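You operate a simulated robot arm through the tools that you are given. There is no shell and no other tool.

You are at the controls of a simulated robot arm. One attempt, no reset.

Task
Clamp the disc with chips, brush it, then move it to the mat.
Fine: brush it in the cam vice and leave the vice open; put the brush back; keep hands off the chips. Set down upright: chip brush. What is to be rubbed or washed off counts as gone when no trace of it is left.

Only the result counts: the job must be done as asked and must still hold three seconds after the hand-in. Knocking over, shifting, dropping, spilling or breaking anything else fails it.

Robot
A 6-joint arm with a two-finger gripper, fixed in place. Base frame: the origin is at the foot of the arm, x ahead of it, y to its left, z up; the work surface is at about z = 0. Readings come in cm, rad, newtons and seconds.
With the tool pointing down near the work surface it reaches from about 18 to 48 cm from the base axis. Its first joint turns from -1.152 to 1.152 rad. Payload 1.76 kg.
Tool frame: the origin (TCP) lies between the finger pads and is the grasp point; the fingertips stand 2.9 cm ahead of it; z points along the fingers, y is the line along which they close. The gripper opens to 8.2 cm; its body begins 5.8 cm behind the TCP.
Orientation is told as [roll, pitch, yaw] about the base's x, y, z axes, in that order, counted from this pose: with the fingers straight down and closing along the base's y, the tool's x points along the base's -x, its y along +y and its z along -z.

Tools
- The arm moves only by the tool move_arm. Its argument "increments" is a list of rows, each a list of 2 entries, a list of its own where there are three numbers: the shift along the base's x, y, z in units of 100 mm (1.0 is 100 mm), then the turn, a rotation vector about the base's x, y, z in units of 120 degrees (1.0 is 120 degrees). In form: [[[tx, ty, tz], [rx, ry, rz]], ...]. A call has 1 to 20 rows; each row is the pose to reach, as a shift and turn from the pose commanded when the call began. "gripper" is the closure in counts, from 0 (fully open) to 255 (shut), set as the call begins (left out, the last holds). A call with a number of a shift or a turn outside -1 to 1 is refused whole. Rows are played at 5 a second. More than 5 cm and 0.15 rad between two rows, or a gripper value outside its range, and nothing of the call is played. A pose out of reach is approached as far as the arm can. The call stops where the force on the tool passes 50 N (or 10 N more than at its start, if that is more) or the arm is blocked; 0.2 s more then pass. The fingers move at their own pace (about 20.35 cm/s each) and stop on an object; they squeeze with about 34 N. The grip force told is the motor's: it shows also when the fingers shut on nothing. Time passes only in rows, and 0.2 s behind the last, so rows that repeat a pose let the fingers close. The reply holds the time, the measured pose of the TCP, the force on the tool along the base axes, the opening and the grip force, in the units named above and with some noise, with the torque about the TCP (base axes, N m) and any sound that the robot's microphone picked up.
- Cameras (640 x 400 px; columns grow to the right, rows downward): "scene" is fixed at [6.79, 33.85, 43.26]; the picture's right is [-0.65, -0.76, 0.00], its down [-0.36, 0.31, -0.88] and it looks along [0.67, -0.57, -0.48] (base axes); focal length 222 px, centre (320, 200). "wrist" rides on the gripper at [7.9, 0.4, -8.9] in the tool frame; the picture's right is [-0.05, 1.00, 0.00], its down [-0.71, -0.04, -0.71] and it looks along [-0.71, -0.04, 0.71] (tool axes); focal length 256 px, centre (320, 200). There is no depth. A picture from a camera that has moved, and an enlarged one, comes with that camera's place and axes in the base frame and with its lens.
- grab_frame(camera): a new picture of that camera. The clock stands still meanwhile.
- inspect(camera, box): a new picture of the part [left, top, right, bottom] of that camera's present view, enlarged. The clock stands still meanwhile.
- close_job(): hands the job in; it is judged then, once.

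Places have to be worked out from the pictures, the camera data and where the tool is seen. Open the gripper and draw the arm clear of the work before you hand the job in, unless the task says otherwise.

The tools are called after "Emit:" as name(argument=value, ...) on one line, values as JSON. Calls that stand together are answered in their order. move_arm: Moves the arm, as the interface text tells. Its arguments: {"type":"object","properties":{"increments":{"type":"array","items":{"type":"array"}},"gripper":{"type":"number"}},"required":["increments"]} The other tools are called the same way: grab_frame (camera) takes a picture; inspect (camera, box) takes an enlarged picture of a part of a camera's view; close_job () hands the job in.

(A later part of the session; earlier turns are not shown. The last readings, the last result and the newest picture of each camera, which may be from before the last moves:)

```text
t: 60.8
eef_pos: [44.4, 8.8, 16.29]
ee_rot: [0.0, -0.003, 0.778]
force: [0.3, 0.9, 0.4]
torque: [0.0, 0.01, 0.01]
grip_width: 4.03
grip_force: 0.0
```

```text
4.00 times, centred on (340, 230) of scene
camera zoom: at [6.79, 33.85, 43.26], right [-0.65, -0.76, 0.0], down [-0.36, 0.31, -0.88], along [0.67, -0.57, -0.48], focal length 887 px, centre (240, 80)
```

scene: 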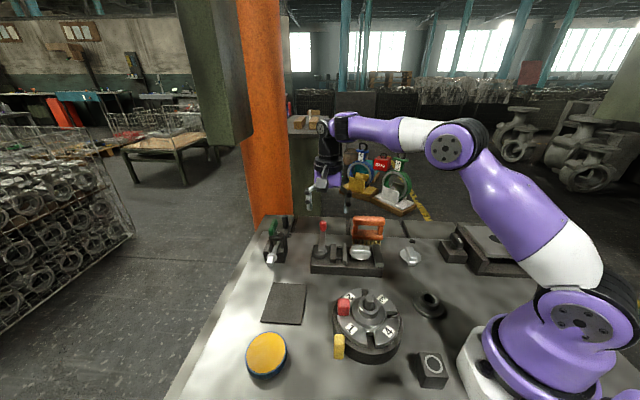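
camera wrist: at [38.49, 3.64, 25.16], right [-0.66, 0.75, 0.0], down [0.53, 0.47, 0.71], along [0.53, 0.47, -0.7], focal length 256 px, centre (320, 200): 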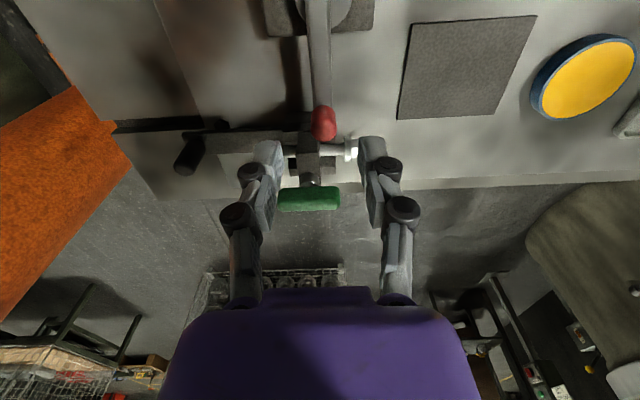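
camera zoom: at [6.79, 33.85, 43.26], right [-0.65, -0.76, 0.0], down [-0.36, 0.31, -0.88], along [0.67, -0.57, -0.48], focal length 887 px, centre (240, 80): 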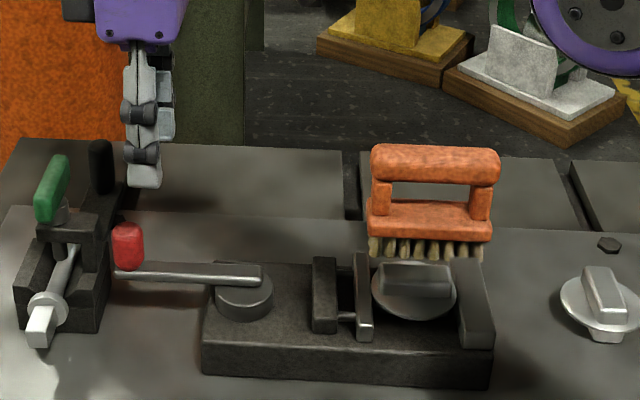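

The lever bar is centred under the gripper. I descend to straddle it about 5 cm from the pivot.

Emit:
move_arm(increments=[[[-0.017, -0.018, -0.4], [0, 0, 0]], [[-0.017, -0.018, -0.75], [0, 0, 0]], [[-0.017, -0.018, -0.97], [0, 0, 0]], [[-0.017, -0.018, -0.97], [0, 0, 0]]])

Emit:
grab_frame(camera="wrist")

Emit:
inspect(camera="scene", box=[270, 200, 390, 275])

```text
t: 61.8
eef_pos: [44.0, 8.24, 6.57]
ee_rot: [0.0, -0.005, 0.776]
force: [0.7, 0.1, 0.5]
torque: [0.03, -0.03, 0.01]
grip_width: 3.97
grip_force: 0.1
```

```text
taken
camera wrist: at [38.17, 3.12, 15.47], right [-0.66, 0.75, 0.0], down [0.53, 0.47, 0.71], along [0.53, 0.47, -0.7], focal length 256 px, centre (320, 200)
```

wrist: 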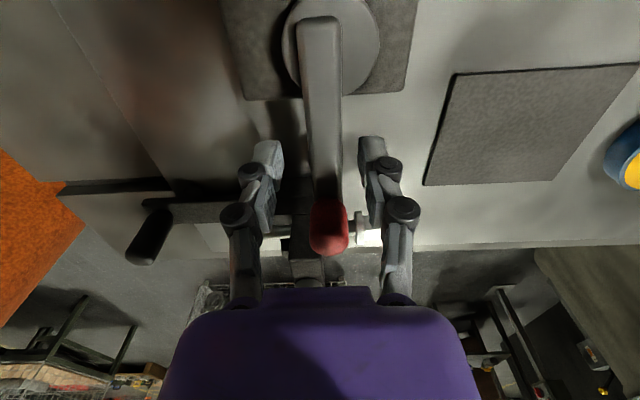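

```text
5.33 times, centred on (330, 238) of scene
camera zoom: at [6.79, 33.85, 43.26], right [-0.65, -0.76, 0.0], down [-0.36, 0.31, -0.88], along [0.67, -0.57, -0.48], focal length 1183 px, centre (267, 0)
```

zoom: 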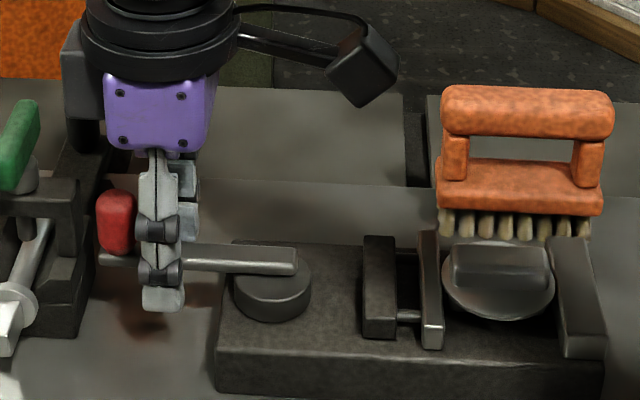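

The fingers straddle the bar. I narrow the cage and sweep the lever clockwise back toward the open position.

Emit:
move_arm(increments=[[[0.0, 0.0, 0], [0, 0, 0]], [[0.023, -0.024, 0], [0, 0, -0.0333]], [[0.044, -0.05, 0], [0, 0, -0.0667]], [[0.064, -0.078, 0], [0, 0, -0.1]], [[0.081, -0.106, 0], [0, 0, -0.1333]], [[0.096, -0.136, 0], [0, 0, -0.1667]], [[0.109, -0.167, 0], [0, 0, -0.2]], [[0.12, -0.199, 0], [0, 0, -0.2333]], [[0.129, -0.231, 0], [0, 0, -0.2667]]], gripper=165)

Emit:
inspect(camera="scene", box=[280, 200, 400, 275])

```text
t: 63.8
eef_pos: [45.69, 6.3, 6.65]
ee_rot: [0.0, -0.002, 0.218]
force: [-0.5, 0.6, 0.2]
torque: [-0.02, -0.01, 0.02]
grip_width: 2.92
grip_force: 0.1
```

```text
5.33 times, centred on (340, 238) of scene
camera zoom: at [6.79, 33.85, 43.26], right [-0.65, -0.76, 0.0], down [-0.36, 0.31, -0.88], along [0.67, -0.57, -0.48], focal length 1183 px, centre (213, 0)
```

zoom: 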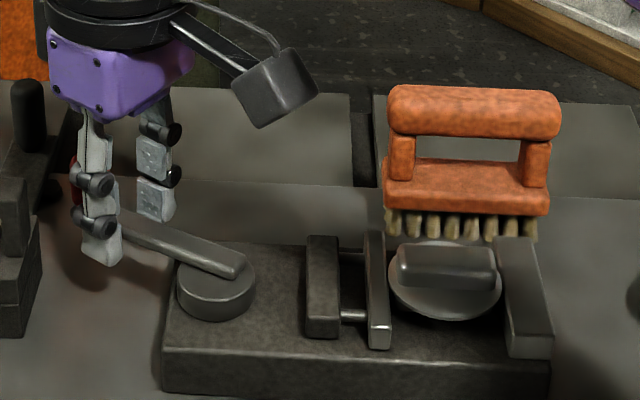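

The lever follows toward open with no force. I continue the clockwise sweep.

Emit:
move_arm(increments=[[[-0.005, -0.038, 0], [0, 0, -0.0333]], [[-0.002, -0.073, 0], [0, 0, -0.0667]], [[0.001, -0.108, 0], [0, 0, -0.1]], [[0.001, -0.1425, 0], [0, 0, -0.1333]], [[-0.002, -0.177, 0], [0, 0, -0.1667]], [[-0.007, -0.212, 0], [0, 0, -0.2]], [[-0.014, -0.246, 0], [0, 0, -0.2333]], [[-0.0235, -0.28, 0], [0, 0, -0.2667]], [[-0.035, -0.312, 0], [0, 0, -0.3]]])

Emit:
inspect(camera="scene", box=[280, 200, 400, 275])

Emit:
grab_frame(camera="wrist")

```text
t: 65.8
eef_pos: [45.2, 3.07, 6.63]
ee_rot: [0.0, -0.005, -0.41]
force: [0.9, 2.2, -0.1]
torque: [0.02, -0.02, -0.01]
grip_width: 3.05
grip_force: 1.4
```

```text
5.33 times, centred on (340, 238) of scene
camera zoom: at [6.79, 33.85, 43.26], right [-0.65, -0.76, 0.0], down [-0.36, 0.31, -0.88], along [0.67, -0.57, -0.48], focal length 1183 px, centre (213, 0)
```

zoom: 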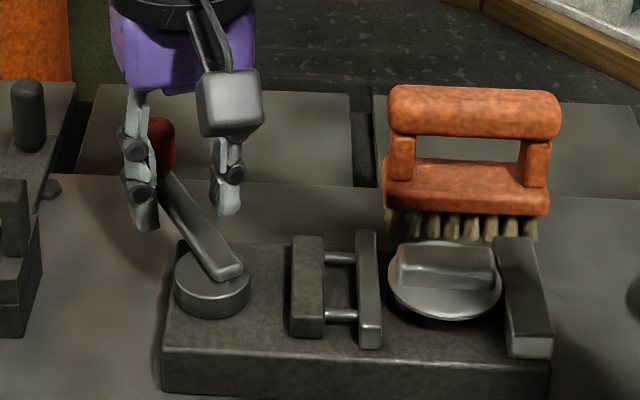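

```text
taken
camera wrist: at [38.27, 6.77, 15.56], right [0.45, 0.89, 0.0], down [0.63, -0.32, 0.71], along [0.63, -0.32, -0.71], focal length 256 px, centre (320, 200)
```

wrist: 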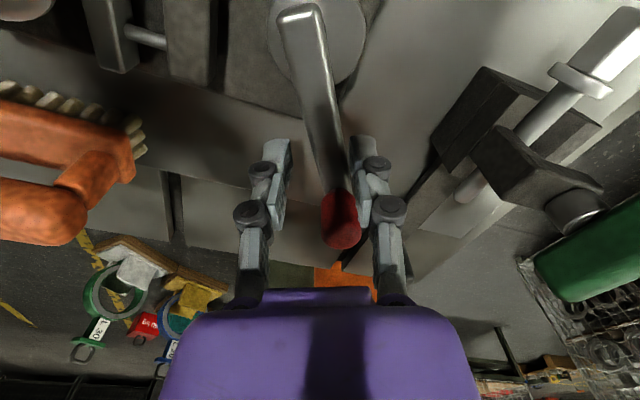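

The jaw is backing off. I continue to about -40°, short of where a finger could come near the jaw block, then I'll finish by pushing the knob.

Emit:
move_arm(increments=[[[-0.017, -0.032, 0], [0, 0, -0.0333]], [[-0.0345, -0.0617, 0], [0, 0, -0.0667]], [[-0.0536, -0.09, 0], [0, 0, -0.1]], [[-0.0746, -0.117, 0], [0, 0, -0.1333]]])

Emit:
inspect(camera="scene", box=[280, 200, 400, 275])

Emit:
grab_frame(camera="wrist")

```text
t: 66.8
eef_pos: [44.56, 1.99, 6.54]
ee_rot: [0.001, -0.003, -0.688]
force: [1.0, 2.1, 0.5]
torque: [0.05, -0.02, 0.01]
grip_width: 3.04
grip_force: 1.1
```

```text
5.33 times, centred on (340, 238) of scene
camera zoom: at [6.79, 33.85, 43.26], right [-0.65, -0.76, 0.0], down [-0.36, 0.31, -0.88], along [0.67, -0.57, -0.48], focal length 1183 px, centre (213, 0)
```

zoom: 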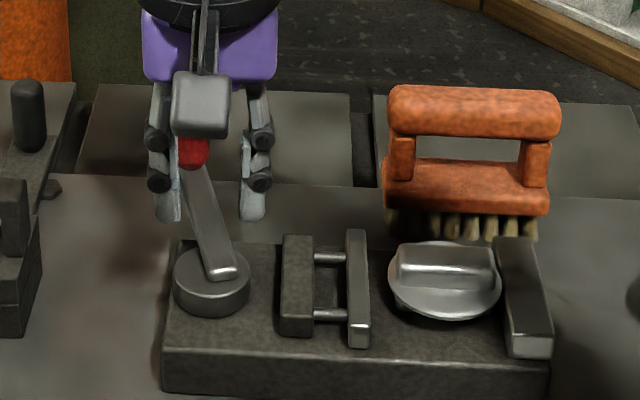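

```text
taken
camera wrist: at [38.82, 7.46, 15.48], right [0.68, 0.74, 0.0], down [0.52, -0.48, 0.71], along [0.52, -0.48, -0.7], focal length 256 px, centre (320, 200)
```

wrist: 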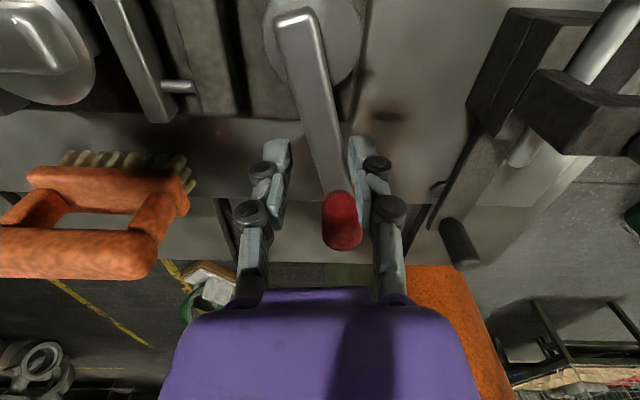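

The lever is at about -33°. I rise and slide outward along the lever so the fingers straddle the knob for the last part.

Emit:
move_arm(increments=[[[0, 0, 0.1], [0, 0, 0]], [[0.0, 0.0, 0.19], [0, 0, 0]], [[0.1, -0.06, 0.19], [0, 0, 0]], [[0.2, -0.115, 0.19], [0, 0, 0]], [[0.2, -0.115, 0.19], [0, 0, 0]]], gripper=143)

Emit:
grab_frame(camera="wrist")

```text
t: 68.0
eef_pos: [46.59, 0.71, 8.61]
ee_rot: [-0.001, -0.003, -0.69]
force: [-0.8, 0.4, 0.3]
torque: [-0.02, 0.0, -0.01]
grip_width: 3.6
grip_force: 0.1
```

```text
taken
camera wrist: at [40.9, 6.32, 17.49], right [0.68, 0.74, 0.0], down [0.52, -0.48, 0.71], along [0.52, -0.48, -0.71], focal length 256 px, centre (320, 200)
```

wrist: 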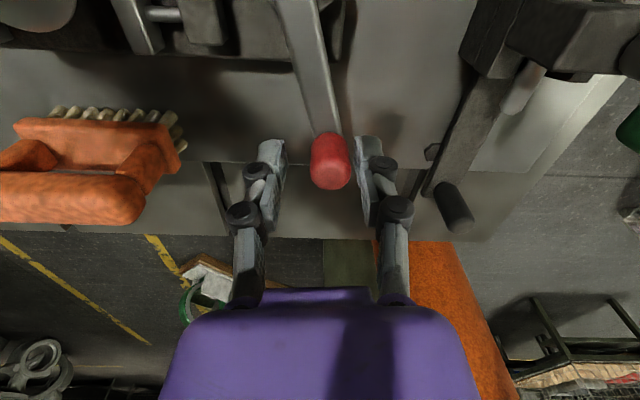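

The knob is between the fingers again. I narrow the cage and sweep it the last degrees to its original open position.

Emit:
move_arm(increments=[[[0, 0, 0], [0, 0, 0]], [[-0.022, -0.042, 0], [0, 0, -0.0333]], [[-0.057, -0.08, 0], [0, 0, -0.0667]], [[-0.094, -0.116, 0], [0, 0, -0.1]], [[-0.123, -0.141, 0], [0, 0, -0.125]]], gripper=170)

Emit:
inspect(camera="scene", box=[280, 200, 400, 275])

```text
t: 69.2
eef_pos: [45.45, -0.47, 8.4]
ee_rot: [0.0, -0.002, -0.951]
force: [0.9, 1.0, 0.3]
torque: [0.01, -0.02, 0.01]
grip_width: 2.83
grip_force: 1.2
```

```text
5.33 times, centred on (340, 238) of scene
camera zoom: at [6.79, 33.85, 43.26], right [-0.65, -0.76, 0.0], down [-0.36, 0.31, -0.88], along [0.67, -0.57, -0.48], focal length 1183 px, centre (213, 0)
```

zoom: 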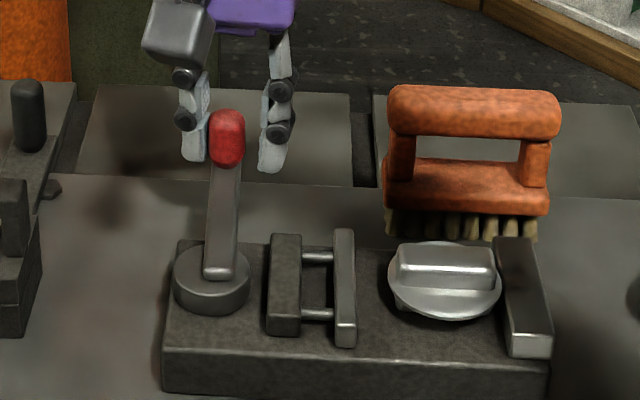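

The vice is almost back to its starting state. I push 2–3° more to reach the open stop.

Emit:
move_arm(increments=[[[-0.02, -0.018, 0], [0, 0, -0.0167]], [[-0.035, -0.03, 0], [0, 0, -0.0167]]])

Emit:
inspect(camera="scene", box=[280, 200, 400, 275])

```text
t: 69.8
eef_pos: [45.06, -0.79, 8.51]
ee_rot: [0.002, -0.003, -0.985]
force: [8.2, 7.1, -3.0]
torque: [0.11, -0.2, 0.06]
grip_width: 3.34
grip_force: 4.4
```

```text
5.33 times, centred on (340, 238) of scene
camera zoom: at [6.8, 33.85, 43.26], right [-0.65, -0.76, 0.0], down [-0.36, 0.31, -0.88], along [0.67, -0.57, -0.48], focal length 1183 px, centre (213, 0)
```

zoom: 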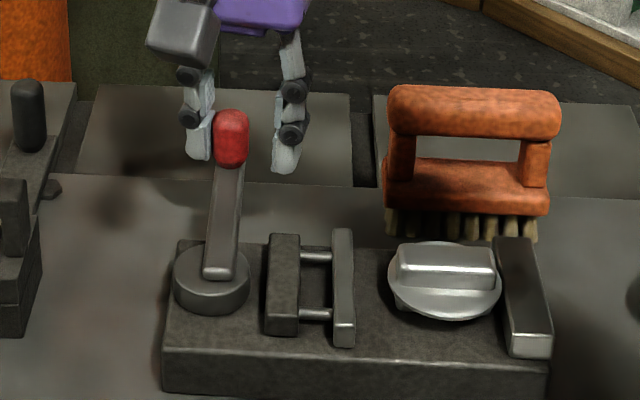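

The open stop is reached (11 N), so the vice is fully open. I back off slightly, widen the fingers and lift clear.

Emit:
move_arm(increments=[[[0.03, 0.025, 0], [0, 0, 0]], [[0.03, 0.025, 0], [0, 0, 0]], [[0.03, 0.025, 0.3], [0, 0, 0]], [[0.03, 0.025, 0.75], [0, 0, 0]]], gripper=130)

Emit:
inspect(camera="scene", box=[280, 200, 400, 275])

```text
t: 70.8
eef_pos: [45.34, -0.41, 16.12]
ee_rot: [0.0, -0.004, -0.987]
force: [-0.5, 0.1, -0.3]
torque: [-0.01, 0.0, 0.02]
grip_width: 4.03
grip_force: 0.0
```

```text
5.33 times, centred on (340, 238) of scene
camera zoom: at [6.79, 33.85, 43.26], right [-0.65, -0.76, 0.0], down [-0.36, 0.31, -0.88], along [0.67, -0.57, -0.48], focal length 1183 px, centre (213, 0)
```

zoom: 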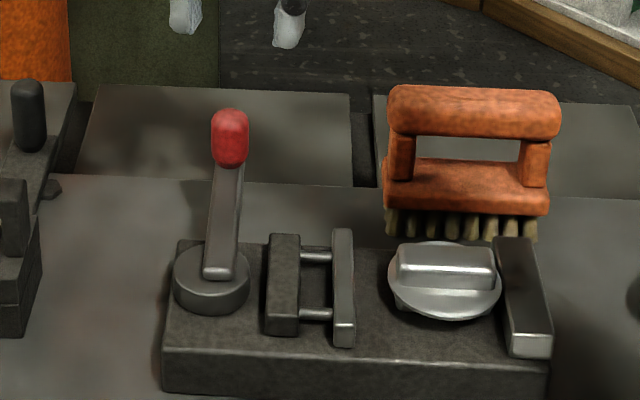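

The vice looks just as at the start and the brush stands in place. Now I turn the gripper to +45° while travelling above the disc.

Emit:
move_arm(increments=[[[-0.07, -0.01, 0], [0, 0, 0.065]], [[-0.14, -0.02, 0], [0, 0, 0.13]], [[-0.21, -0.03, 0], [0, 0, 0.195]], [[-0.28, -0.04, 0], [0, 0, 0.26]], [[-0.35, -0.05, 0], [0, 0, 0.325]], [[-0.42, -0.06, 0], [0, 0, 0.39]], [[-0.5, -0.08, 0], [0, 0, 0.455]], [[-0.58, -0.1, 0], [0, 0, 0.52]], [[-0.66, -0.12, 0], [0, 0, 0.585]], [[-0.74, -0.14, 0], [0, 0, 0.65]], [[-0.82, -0.16, 0], [0, 0, 0.715]], [[-0.9, -0.18, 0], [0, 0, 0.78]], [[-0.99, -0.2, 0], [0, 0, 0.845]]])

Emit:
move_arm(increments=[[[-0.15, 0, 0], [0, 0, 0]], [[-0.28, 0, -0.1], [0, 0, 0]], [[-0.28, 0, -0.2], [0, 0, 0]]])

Emit:
grab_frame(camera="wrist")

Emit:
inspect(camera="wrist", box=[256, 60, 384, 140])

```text
t: 73.6
eef_pos: [38.41, -2.97, 18.58]
ee_rot: [0.001, -0.002, 0.788]
force: [-0.4, 0.3, 0.1]
torque: [-0.01, 0.02, -0.03]
grip_width: 4.06
grip_force: 0.1
out of reach, approached as far as the arm can: row 8, 9, 10, 11, 12, 13
```

```text
t: 74.4
eef_pos: [38.38, -3.06, 18.7]
ee_rot: [0.001, -0.001, 0.784]
force: [-0.2, -0.1, 0.6]
torque: [0.02, 0.01, -0.01]
grip_width: 4.02
grip_force: 0.0
out of reach, approached as far as the arm can: row 1, 2, 3
```

```text
taken
camera wrist: at [32.51, -8.31, 27.68], right [-0.67, 0.74, 0.0], down [0.53, 0.47, 0.71], along [0.53, 0.47, -0.71], focal length 256 px, centre (320, 200)
```

wrist: 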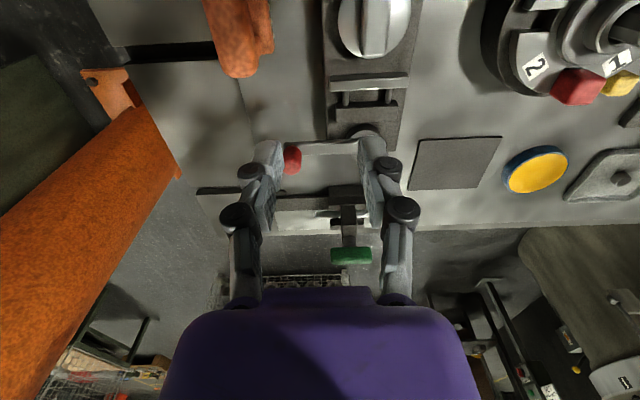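

```text
5.00 times, centred on (320, 100) of wrist
camera zoom: at [32.51, -8.31, 27.68], right [-0.67, 0.74, 0.0], down [0.53, 0.47, 0.71], along [0.53, 0.47, -0.71], focal length 1280 px, centre (320, 700)
```

zoom: 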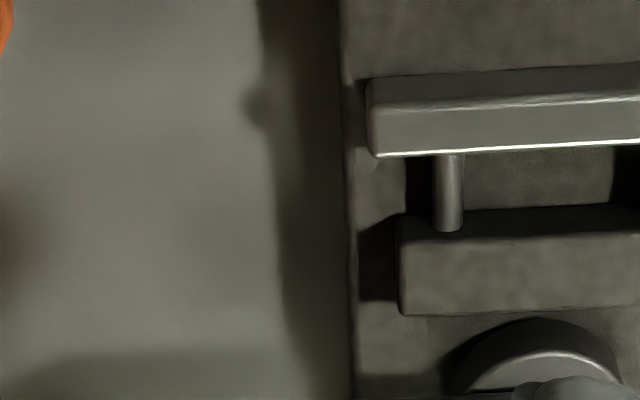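

The arm reported being unable to reach parts of that path and stopped at (38.4, -3.0, 18.6). I look at the scene to understand its posture.

Emit:
grab_frame(camera="scene")

```text
taken
```

scene: 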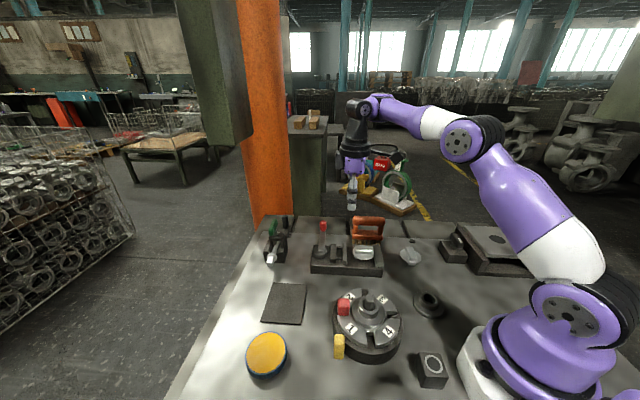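

I test whether the arm can still move freely from here with a small lowering and a small inward move.

Emit:
move_arm(increments=[[[0, 0, -0.1], [0, 0, 0]], [[0, 0, -0.2], [0, 0, 0]]])

Emit:
move_arm(increments=[[[-0.1, 0, 0], [0, 0, 0]], [[-0.2, 0, 0], [0, 0, 0]]])

```text
t: 75.0
eef_pos: [39.23, -3.23, 17.37]
ee_rot: [0.001, -0.002, 0.783]
force: [-0.1, 0.5, -0.9]
torque: [-0.02, 0.02, 0.03]
grip_width: 4.02
grip_force: 0.0
out of reach, approached as far as the arm can: row 1, 2
```

```text
t: 75.6
eef_pos: [38.6, -3.57, 18.37]
ee_rot: [0.002, -0.002, 0.783]
force: [-0.8, -0.1, 1.2]
torque: [0.02, -0.02, -0.01]
grip_width: 4.02
grip_force: 0.1
out of reach, approached as far as the arm can: row 1, 2
```

The arm is sliding along a joint limit: moving inward pushes it up. I look closely at the wrist and elbow posture.

Emit:
inspect(camera="scene", box=[310, 60, 630, 260])

```text
2.00 times, centred on (470, 160) of scene
camera zoom: at [6.79, 33.85, 43.26], right [-0.65, -0.76, 0.0], down [-0.36, 0.31, -0.88], along [0.67, -0.57, -0.48], focal length 444 px, centre (20, 280)
```

zoom: 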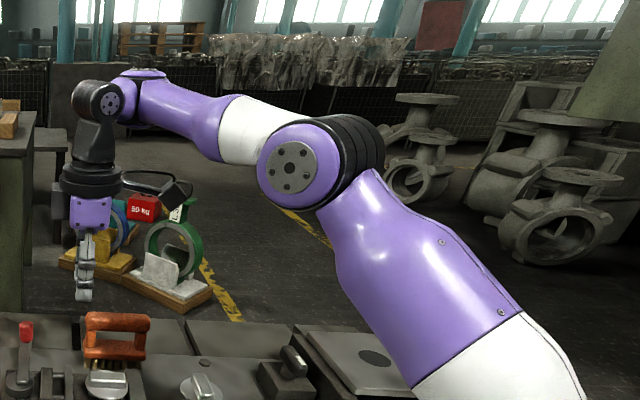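

I compare the wrist region with earlier pictures by zooming in.

Emit:
inspect(camera="scene", box=[310, 80, 430, 215])

```text
2.96 times, centred on (370, 148) of scene
camera zoom: at [6.79, 33.85, 43.26], right [-0.65, -0.76, 0.0], down [-0.36, 0.31, -0.88], along [0.67, -0.57, -0.48], focal length 657 px, centre (172, 356)
```

zoom: 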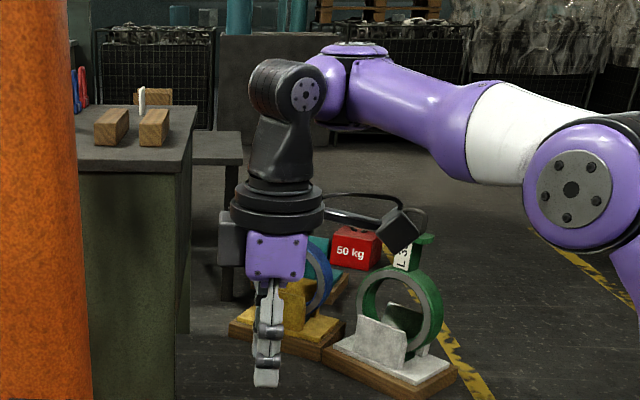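

The posture looks normal, so a joint limit tied to the current yaw seems likely. I turn the yaw back toward 0 in place and see whether the arm frees up.

Emit:
move_arm(increments=[[[0, 0, 0], [0, 0, -0.065]], [[0, 0, 0], [0, 0, -0.13]], [[0, 0, 0], [0, 0, -0.195]], [[0, 0, 0], [0, 0, -0.26]], [[0, 0, 0], [0, 0, -0.325]], [[0, 0, 0], [0, 0, -0.39]]])

Emit:
move_arm(increments=[[[-0.1, 0, 0], [0, 0, 0]], [[-0.2, 0, 0], [0, 0, 0]]])

```text
t: 77.0
eef_pos: [38.61, -3.36, 18.64]
ee_rot: [0.0, -0.004, -0.034]
force: [-0.5, 0.5, 0.3]
torque: [-0.01, 0.02, 0.01]
grip_width: 4.01
grip_force: 0.0
```

```text
t: 77.6
eef_pos: [37.83, -3.42, 19.43]
ee_rot: [-0.001, -0.001, -0.032]
force: [1.2, -0.7, 0.6]
torque: [0.01, -0.03, 0.02]
grip_width: 4.01
grip_force: 0.1
out of reach, approached as far as the arm can: row 1, 2
```

Yaw isn't the cause. The blocked direction points from the wrist to the shoulder, so I suspect the elbow crossed its straight position during the high lift and is now bent the wrong way, where it has little range. I extend outward again to pass back through straight.

Emit:
move_arm(increments=[[[0.25, 0.15, -0.05], [0, 0, 0]], [[0.5, 0.3, -0.1], [0, 0, 0]], [[0.75, 0.45, -0.2], [0, 0, 0]]])

Emit:
grab_frame(camera="scene")

```text
t: 78.4
eef_pos: [45.06, 1.1, 17.46]
ee_rot: [0.001, -0.002, -0.032]
force: [0.9, -0.3, -0.2]
torque: [-0.02, 0.03, 0.01]
grip_width: 4.0
grip_force: 0.1
```

```text
taken
```

scene: 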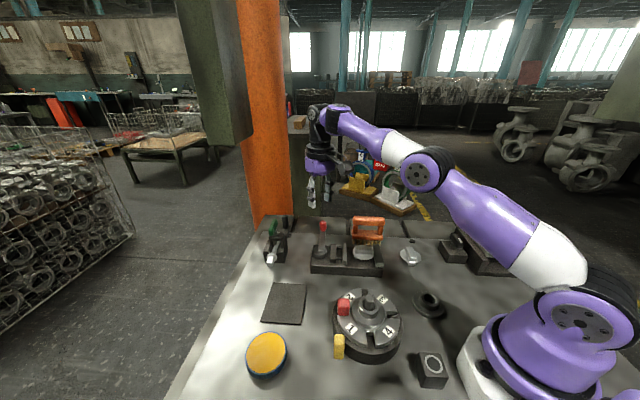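

The arm is nearly straight here. I now try lowering in free space over the bare table to see whether the elbow bends the proper way.

Emit:
move_arm(increments=[[[0.0, 0.05, -0.15], [0, 0, 0]], [[0.0, 0.1, -0.3], [0, 0, 0]], [[0.0, 0.15, -0.45], [0, 0, 0]]])

Emit:
grab_frame(camera="scene")

```text
t: 79.2
eef_pos: [45.27, 2.6, 13.17]
ee_rot: [0.0, -0.004, -0.033]
force: [0.5, -0.4, 0.0]
torque: [-0.01, 0.02, -0.02]
grip_width: 4.03
grip_force: 0.0
```

```text
taken
```

scene: 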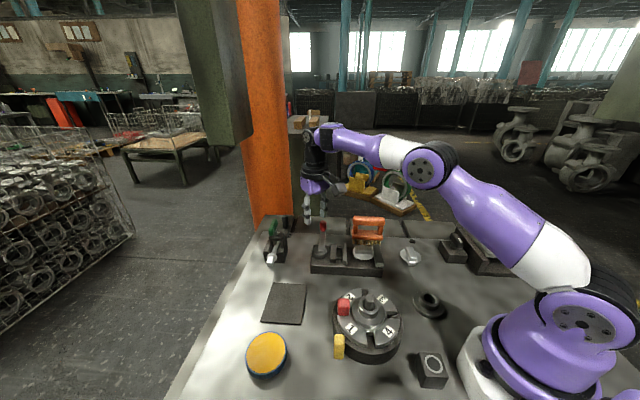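

That worked. I test further down and inward (free space above bare table) to see whether the limit is gone.

Emit:
move_arm(increments=[[[-0.05, 0.05, -0.12], [0, 0, 0]], [[-0.15, 0.1, -0.25], [0, 0, 0]], [[-0.25, 0.1, -0.3], [0, 0, 0]]])

```text
t: 80.0
eef_pos: [42.93, 3.64, 10.0]
ee_rot: [0.001, -0.004, -0.031]
force: [-0.2, -0.8, 0.3]
torque: [0.01, 0.01, 0.0]
grip_width: 4.03
grip_force: 0.0
```

The limit is gone, so the elbow is back on its normal side. I move inward toward the disc at moderate height.

Emit:
move_arm(increments=[[[-0.2, -0.1, 0.2], [0, 0, 0]], [[-0.5, -0.3, 0.35], [0, 0, 0]], [[-0.8, -0.5, 0.4], [0, 0, 0]], [[-1.0, -0.62, 0.4], [0, 0, 0]]])

```text
t: 81.0
eef_pos: [32.73, -2.96, 14.37]
ee_rot: [-0.001, -0.004, -0.034]
force: [0.5, -0.5, 0.9]
torque: [0.01, -0.01, 0.01]
grip_width: 4.03
grip_force: 0.0
```

I'm above the disc now. I rotate to +45° so the fingers close across the bar.

Emit:
move_arm(increments=[[[0, 0, 0], [0, 0, 0.065]], [[0, 0, 0], [0, 0, 0.13]], [[0, 0, 0], [0, 0, 0.195]], [[0, 0, 0], [0, 0, 0.26]], [[0, 0, 0], [0, 0, 0.325]], [[0, 0, 0], [0, 0, 0.3915]], [[0, 0, 0], [0, 0, 0.3915]]])

Emit:
grab_frame(camera="wrist")

Emit:
inspect(camera="wrist", box=[240, 60, 400, 160])

Emit:
inspect(camera="scene", box=[300, 190, 428, 270])

```text
t: 82.6
eef_pos: [32.61, -2.56, 14.07]
ee_rot: [0.0, -0.004, 0.788]
force: [1.3, 0.7, -0.3]
torque: [0.03, 0.0, 0.0]
grip_width: 4.0
grip_force: 0.1
```

```text
taken
camera wrist: at [26.82, -7.79, 22.98], right [-0.67, 0.74, 0.0], down [0.52, 0.47, 0.71], along [0.53, 0.48, -0.7], focal length 256 px, centre (320, 200)
```

wrist: 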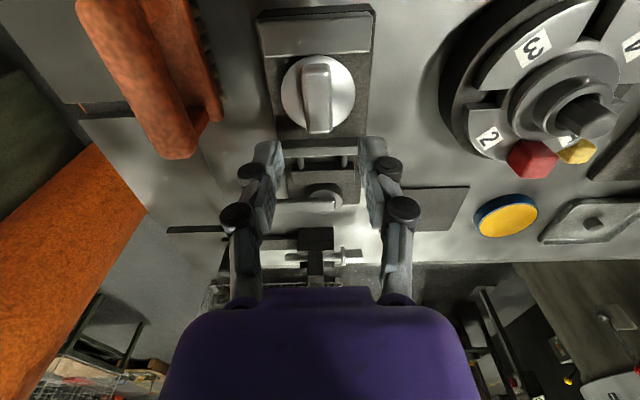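

```text
4.00 times, centred on (320, 110) of wrist
camera zoom: at [26.82, -7.79, 22.98], right [-0.67, 0.74, 0.0], down [0.52, 0.47, 0.71], along [0.53, 0.48, -0.7], focal length 1024 px, centre (320, 560)
```

zoom: 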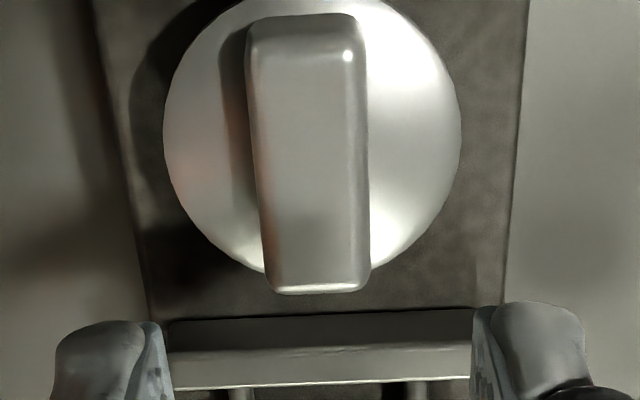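

```text
5.00 times, centred on (364, 230) of scene
camera zoom: at [6.79, 33.85, 43.26], right [-0.65, -0.76, 0.0], down [-0.36, 0.31, -0.88], along [0.67, -0.57, -0.48], focal length 1109 px, centre (100, 50)
```

zoom: 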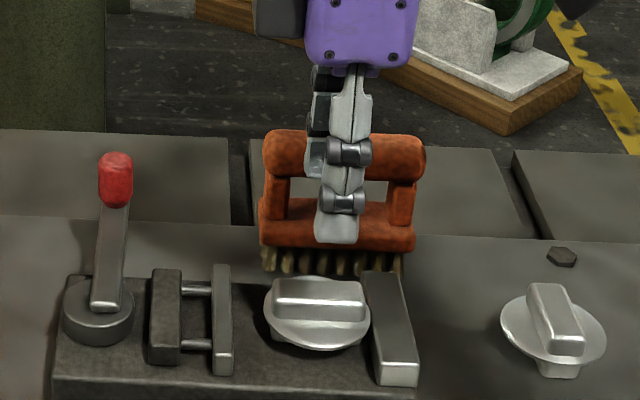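

The bar is clean and its axis is at 45.0°, matching the gripper. I shift about 1 mm to centre it and descend so the fingertips stop just above the plate.

Emit:
move_arm(increments=[[[0.006, -0.011, -0.25], [0, 0, 0]], [[0.006, -0.011, -0.5], [0, 0, 0]], [[0.006, -0.011, -0.575], [0, 0, 0]], [[0.006, -0.011, -0.575], [0, 0, 0]]])

Emit:
inspect(camera="scene", box=[330, 215, 410, 265])

Emit:
inspect(camera="wrist", box=[240, 80, 400, 180])

```text
t: 83.6
eef_pos: [32.7, -2.64, 8.22]
ee_rot: [0.0, -0.002, 0.787]
force: [0.0, 0.2, 0.0]
torque: [-0.02, -0.01, -0.01]
grip_width: 4.01
grip_force: 0.1
```

```text
8.00 times, centred on (370, 240) of scene
camera zoom: at [6.79, 33.85, 43.26], right [-0.65, -0.76, 0.0], down [-0.36, 0.31, -0.88], along [0.67, -0.57, -0.48], focal length 1775 px, centre (-80, -120)
```

zoom: 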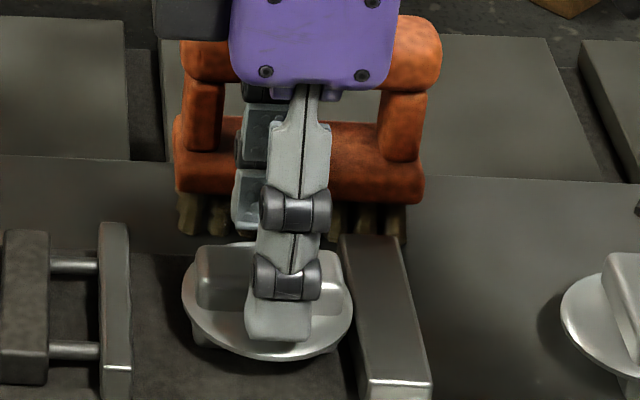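

```text
4.00 times, centred on (320, 130) of wrist
camera zoom: at [26.88, -7.86, 17.16], right [-0.67, 0.74, 0.0], down [0.52, 0.47, 0.71], along [0.53, 0.48, -0.7], focal length 1024 px, centre (320, 480)
```

zoom: 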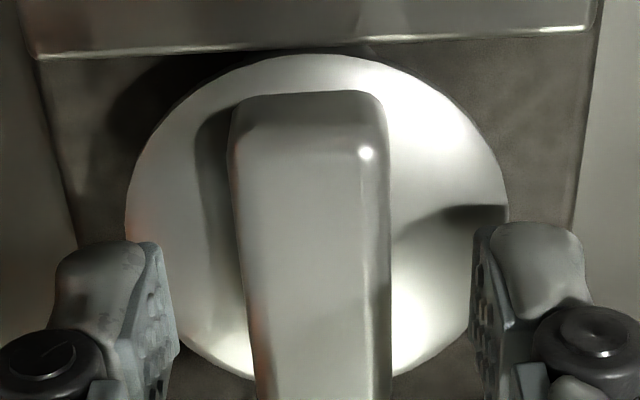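

The fingers are on both sides of the bar, just above the plate. I lower 2 mm more and close gently onto the bar.

Emit:
move_arm(increments=[[[0, 0, -0.01], [0, 0, 0]], [[0, 0, -0.022], [0, 0, 0]], [[0, 0, -0.022], [0, 0, 0]]])

Emit:
move_arm(increments=[[[0, 0, 0], [0, 0, 0]], [[0, 0, 0], [0, 0, 0]], [[0, 0, 0], [0, 0, 0]]], gripper=255)

Emit:
inspect(camera="scene", box=[330, 215, 410, 265])

Emit:
inspect(camera="wrist", box=[240, 80, 400, 180])

```text
t: 84.4
eef_pos: [32.53, -2.68, 8.03]
ee_rot: [-0.001, -0.002, 0.786]
force: [-0.3, -0.1, 0.1]
torque: [-0.02, -0.01, 0.0]
grip_width: 4.03
grip_force: 0.1
```

```text
t: 85.2
eef_pos: [32.71, -2.64, 8.16]
ee_rot: [-0.001, -0.003, 0.788]
force: [-0.3, 0.7, 9.0]
torque: [-0.01, 0.06, 0.0]
grip_width: 1.96
grip_force: 33.7
```

```text
8.00 times, centred on (370, 240) of scene
camera zoom: at [6.79, 33.85, 43.26], right [-0.65, -0.76, 0.0], down [-0.36, 0.31, -0.88], along [0.67, -0.57, -0.48], focal length 1775 px, centre (-80, -120)
```

zoom: 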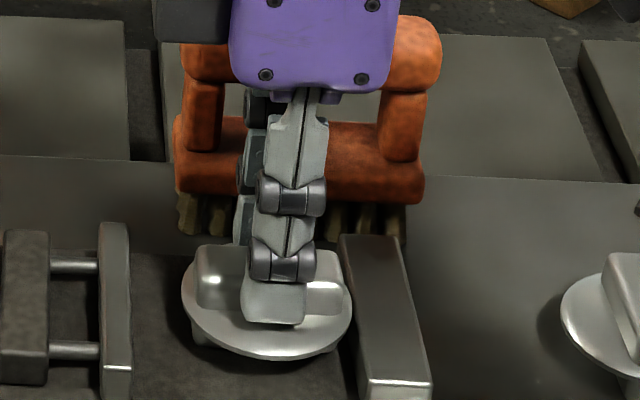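

```text
4.00 times, centred on (320, 130) of wrist
camera zoom: at [26.91, -7.91, 17.01], right [-0.67, 0.74, 0.0], down [0.52, 0.47, 0.71], along [0.53, 0.48, -0.7], focal length 1024 px, centre (320, 480)
```

zoom: 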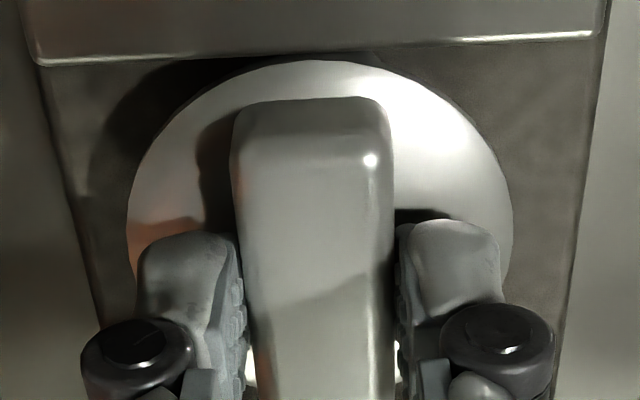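

The bar is gripped at 1.96 cm. I lift the disc straight out of the open vice.

Emit:
move_arm(increments=[[[0, 0, 0.05], [0, 0, 0]], [[0, 0, 0.15], [0, 0, 0]], [[0, 0, 0.3], [0, 0, 0]], [[0, 0, 0.5], [0, 0, 0]], [[0, 0, 0.65], [0, 0, 0]]])

Emit:
inspect(camera="scene", box=[290, 180, 418, 275])

```text
t: 86.4
eef_pos: [32.84, -2.79, 14.74]
ee_rot: [-0.001, -0.003, 0.788]
force: [1.1, 0.6, -1.6]
torque: [0.0, 0.0, 0.0]
grip_width: 1.94
grip_force: 34.4
```

```text
4.21 times, centred on (354, 228) of scene
camera zoom: at [6.79, 33.85, 43.26], right [-0.65, -0.76, 0.0], down [-0.36, 0.31, -0.88], along [0.67, -0.57, -0.48], focal length 934 px, centre (177, 84)
```

zoom: 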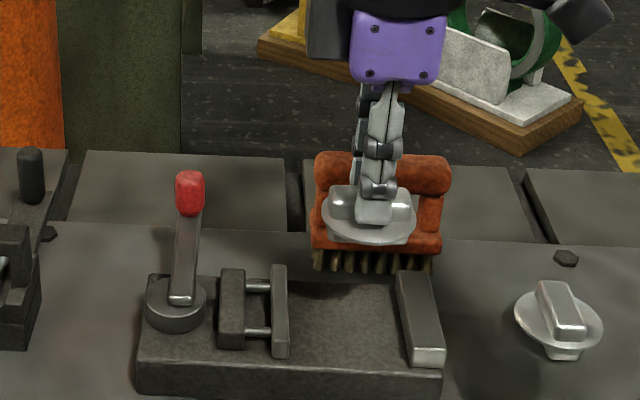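

The disc is out and hanging level; the vice and brush are undisturbed. I carry it toward the mat centre at about (36.4, 18.5) in moderate steps.

Emit:
move_arm(increments=[[[0.05, 0.25, 0], [0, 0, 0]], [[0.1, 0.5, 0], [0, 0, 0]], [[0.14, 0.75, 0], [0, 0, 0]], [[0.18, 1.0, 0], [0, 0, 0]]])

Emit:
move_arm(increments=[[[0.05, 0.25, 0], [0, 0, 0]], [[0.1, 0.5, 0], [0, 0, 0]], [[0.14, 0.75, 0], [0, 0, 0]], [[0.18, 1.0, 0], [0, 0, 0]]])

Emit:
grab_frame(camera="wrist")

Emit:
grab_frame(camera="scene")

```text
t: 87.4
eef_pos: [34.41, 7.27, 14.6]
ee_rot: [-0.001, -0.004, 0.788]
force: [-0.7, 0.2, -2.2]
torque: [-0.05, 0.0, 0.0]
grip_width: 1.96
grip_force: 33.9
```

```text
t: 88.4
eef_pos: [36.31, 17.13, 14.46]
ee_rot: [0.0, -0.003, 0.787]
force: [-0.7, 0.3, -1.6]
torque: [0.01, 0.01, 0.02]
grip_width: 1.95
grip_force: 34.3
```

```text
taken
camera wrist: at [30.47, 11.91, 23.33], right [-0.67, 0.74, 0.0], down [0.52, 0.47, 0.71], along [0.53, 0.47, -0.71], focal length 256 px, centre (320, 200)
```

wrist: 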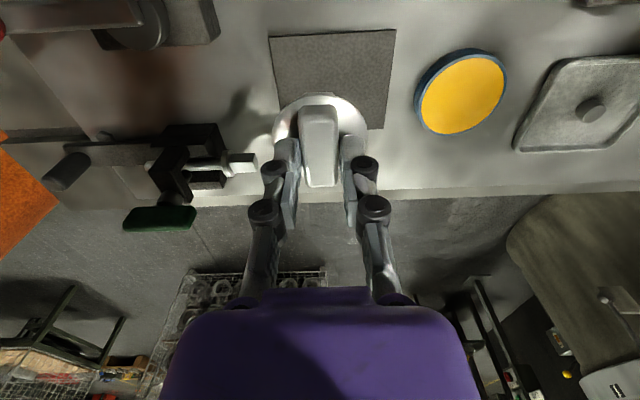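

```text
taken
```

scene: 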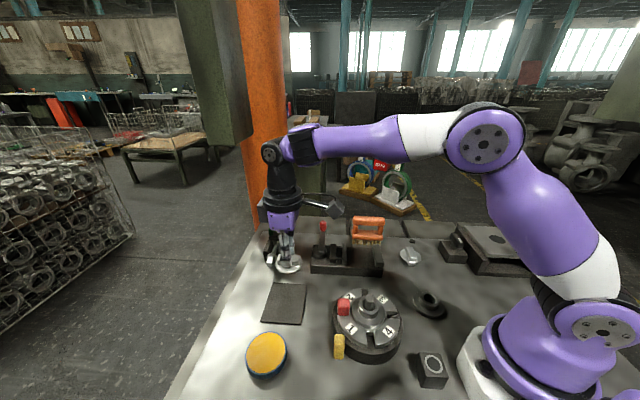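

The mat's corners from this view give a centre at (36.5, 18.6). I centre over it and descend partway.

Emit:
move_arm(increments=[[[0.015, 0.14, 0], [0, 0, 0]], [[0.015, 0.14, -0.2], [0, 0, 0]], [[0.015, 0.14, -0.45], [0, 0, 0]], [[0.015, 0.14, -0.7], [0, 0, 0]], [[0.015, 0.14, -0.75], [0, 0, 0]]])

Emit:
inspect(camera="scene", box=[236, 230, 364, 330])

Emit:
grab_frame(camera="wrist")

```text
t: 89.6
eef_pos: [36.46, 18.59, 7.01]
ee_rot: [0.0, -0.004, 0.786]
force: [-0.3, 0.0, -2.2]
torque: [-0.01, 0.01, -0.03]
grip_width: 1.96
grip_force: 34.4
```

```text
4.00 times, centred on (300, 280) of scene
camera zoom: at [6.79, 33.85, 43.26], right [-0.65, -0.76, 0.0], down [-0.36, 0.31, -0.88], along [0.67, -0.57, -0.48], focal length 887 px, centre (400, -120)
```

zoom: 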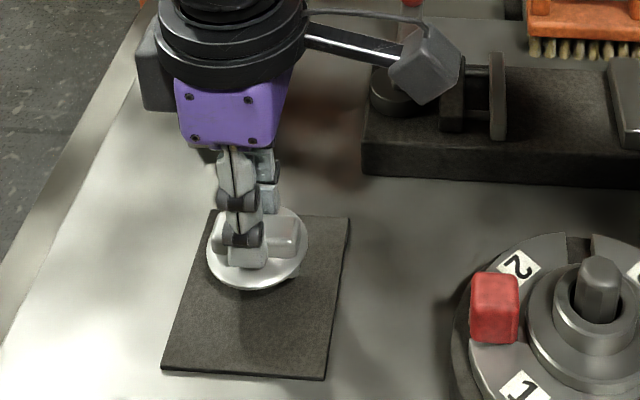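

```text
taken
camera wrist: at [30.76, 13.46, 15.94], right [-0.67, 0.74, 0.0], down [0.52, 0.47, 0.71], along [0.53, 0.48, -0.7], focal length 256 px, centre (320, 200)
```

wrist: 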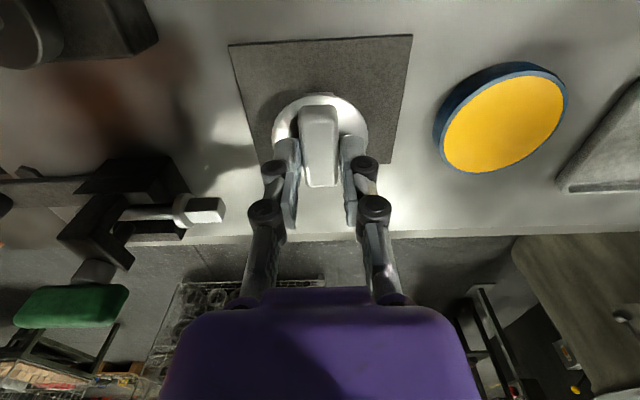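

The disc is right above the mat centre. I lower toward contact in small steps.

Emit:
move_arm(increments=[[[0, 0, -0.03], [0, 0, 0]], [[0, 0, -0.06], [0, 0, 0]], [[0, 0, -0.08], [0, 0, 0]], [[0, 0, -0.08], [0, 0, 0]]])

```text
t: 90.6
eef_pos: [36.51, 18.58, 6.25]
ee_rot: [0.001, -0.004, 0.787]
force: [0.3, 0.7, -2.1]
torque: [0.03, 0.04, -0.01]
grip_width: 1.96
grip_force: 33.9
```

Emit:
move_arm(increments=[[[0, 0, -0.01], [0, 0, 0]], [[0, 0, -0.02], [0, 0, 0]], [[0, 0, -0.02], [0, 0, 0]]])

Emit:
inspect(camera="scene", box=[260, 265, 324, 305])

```text
t: 91.4
eef_pos: [36.47, 18.7, 6.1]
ee_rot: [-0.001, -0.005, 0.787]
force: [0.0, 0.1, -2.7]
torque: [-0.02, 0.0, -0.01]
grip_width: 1.94
grip_force: 33.4
```

```text
10.00 times, centred on (292, 285) of scene
camera zoom: at [6.79, 33.85, 43.26], right [-0.65, -0.76, 0.0], down [-0.36, 0.31, -0.88], along [0.67, -0.57, -0.48], focal length 2218 px, centre (600, -650)
```

zoom: 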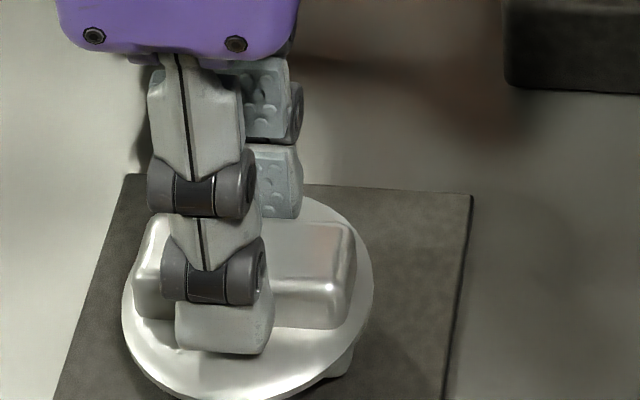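

There is still no contact at z 6.1. I continue lowering 1 mm at a time.

Emit:
move_arm(increments=[[[0, 0, -0.01], [0, 0, 0]], [[0, 0, -0.02], [0, 0, 0]], [[0, 0, -0.02], [0, 0, 0]]])

Emit:
move_arm(increments=[[[0, 0, -0.01], [0, 0, 0]], [[0, 0, -0.015], [0, 0, 0]], [[0, 0, -0.015], [0, 0, 0]]])

```text
t: 92.2
eef_pos: [36.37, 18.61, 5.86]
ee_rot: [-0.001, -0.004, 0.787]
force: [-0.3, -0.2, -2.4]
torque: [-0.01, -0.02, 0.01]
grip_width: 1.95
grip_force: 34.1
```

```text
t: 93.0
eef_pos: [36.58, 18.61, 5.79]
ee_rot: [0.0, -0.004, 0.786]
force: [-0.1, 0.7, -1.9]
torque: [0.0, -0.03, 0.0]
grip_width: 1.96
grip_force: 34.1
```

Emit:
move_arm(increments=[[[0, 0, -0.01], [0, 0, 0]], [[0, 0, -0.015], [0, 0, 0]], [[0, 0, -0.015], [0, 0, 0]]])

Emit:
inspect(camera="scene", box=[256, 270, 320, 310])

```text
t: 93.8
eef_pos: [36.44, 18.5, 5.64]
ee_rot: [0.0, -0.004, 0.786]
force: [0.1, 0.2, -2.7]
torque: [-0.01, 0.0, -0.01]
grip_width: 1.95
grip_force: 33.9
```

```text
10.00 times, centred on (288, 290) of scene
camera zoom: at [6.79, 33.85, 43.26], right [-0.65, -0.76, 0.0], down [-0.36, 0.31, -0.88], along [0.67, -0.57, -0.48], focal length 2218 px, centre (640, -700)
```

zoom: 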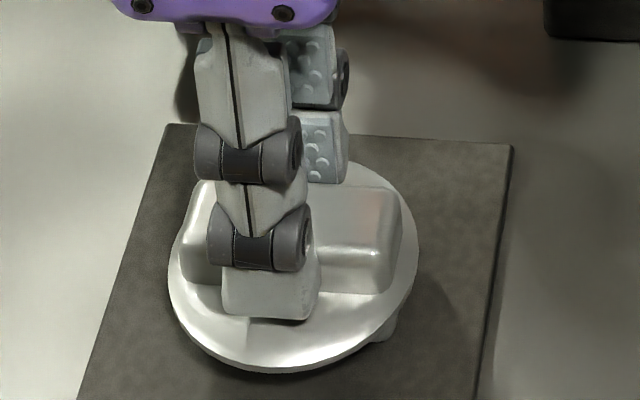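

The hub is close to the mat but not touching it yet. I keep lowering gently.

Emit:
move_arm(increments=[[[0, 0, -0.008], [0, 0, 0]], [[0, 0, -0.015], [0, 0, 0]], [[0, 0, -0.015], [0, 0, 0]]])

Emit:
move_arm(increments=[[[0, 0, -0.008], [0, 0, 0]], [[0, 0, -0.015], [0, 0, 0]], [[0, 0, -0.015], [0, 0, 0]]])

```text
t: 94.6
eef_pos: [36.66, 18.66, 5.37]
ee_rot: [0.0, -0.002, 0.789]
force: [-13.4, -2.5, 23.3]
torque: [-0.09, 0.45, 0.01]
grip_width: 1.97
grip_force: 34.6
```

```text
t: 95.4
eef_pos: [36.58, 18.63, 5.38]
ee_rot: [-0.002, -0.003, 0.787]
force: [-8.4, -2.4, 24.8]
torque: [-0.08, 0.29, -0.02]
grip_width: 1.94
grip_force: 34.2
```

The disc is firmly on the mat (24 N). I relieve the pressure by 1 mm, then open the fingers.

Emit:
move_arm(increments=[[[0, 0, 0.005], [0, 0, 0]], [[0, 0, 0.008], [0, 0, 0]], [[0, 0, 0.008], [0, 0, 0]]])

Emit:
move_arm(increments=[[[0, 0, 0], [0, 0, 0]], [[0, 0, 0], [0, 0, 0]]], gripper=185)

Emit:
move_arm(increments=[[[0, 0, 0], [0, 0, 0]], [[0, 0, 0], [0, 0, 0]]], gripper=120)

Emit:
inspect(camera="scene", box=[256, 270, 320, 310])

```text
t: 96.2
eef_pos: [36.46, 18.66, 5.32]
ee_rot: [0.0, -0.003, 0.787]
force: [4.3, -0.6, 3.0]
torque: [0.06, -0.31, -0.01]
grip_width: 1.98
grip_force: 33.9
```

```text
t: 96.8
eef_pos: [36.3, 18.67, 5.4]
ee_rot: [-0.001, -0.004, 0.787]
force: [-0.4, 0.3, -0.4]
torque: [0.01, 0.04, -0.01]
grip_width: 2.24
grip_force: 0.1
```

```text
t: 97.4
eef_pos: [36.33, 18.77, 5.53]
ee_rot: [0.0, -0.002, 0.788]
force: [0.0, 0.3, 0.0]
torque: [-0.01, 0.01, 0.0]
grip_width: 4.37
grip_force: 0.1
```

```text
10.00 times, centred on (288, 290) of scene
camera zoom: at [6.79, 33.85, 43.26], right [-0.65, -0.76, 0.0], down [-0.36, 0.31, -0.88], along [0.67, -0.57, -0.48], focal length 2218 px, centre (640, -700)
```

zoom: 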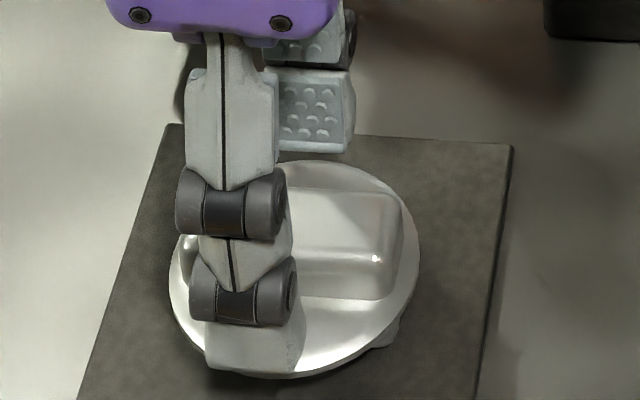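

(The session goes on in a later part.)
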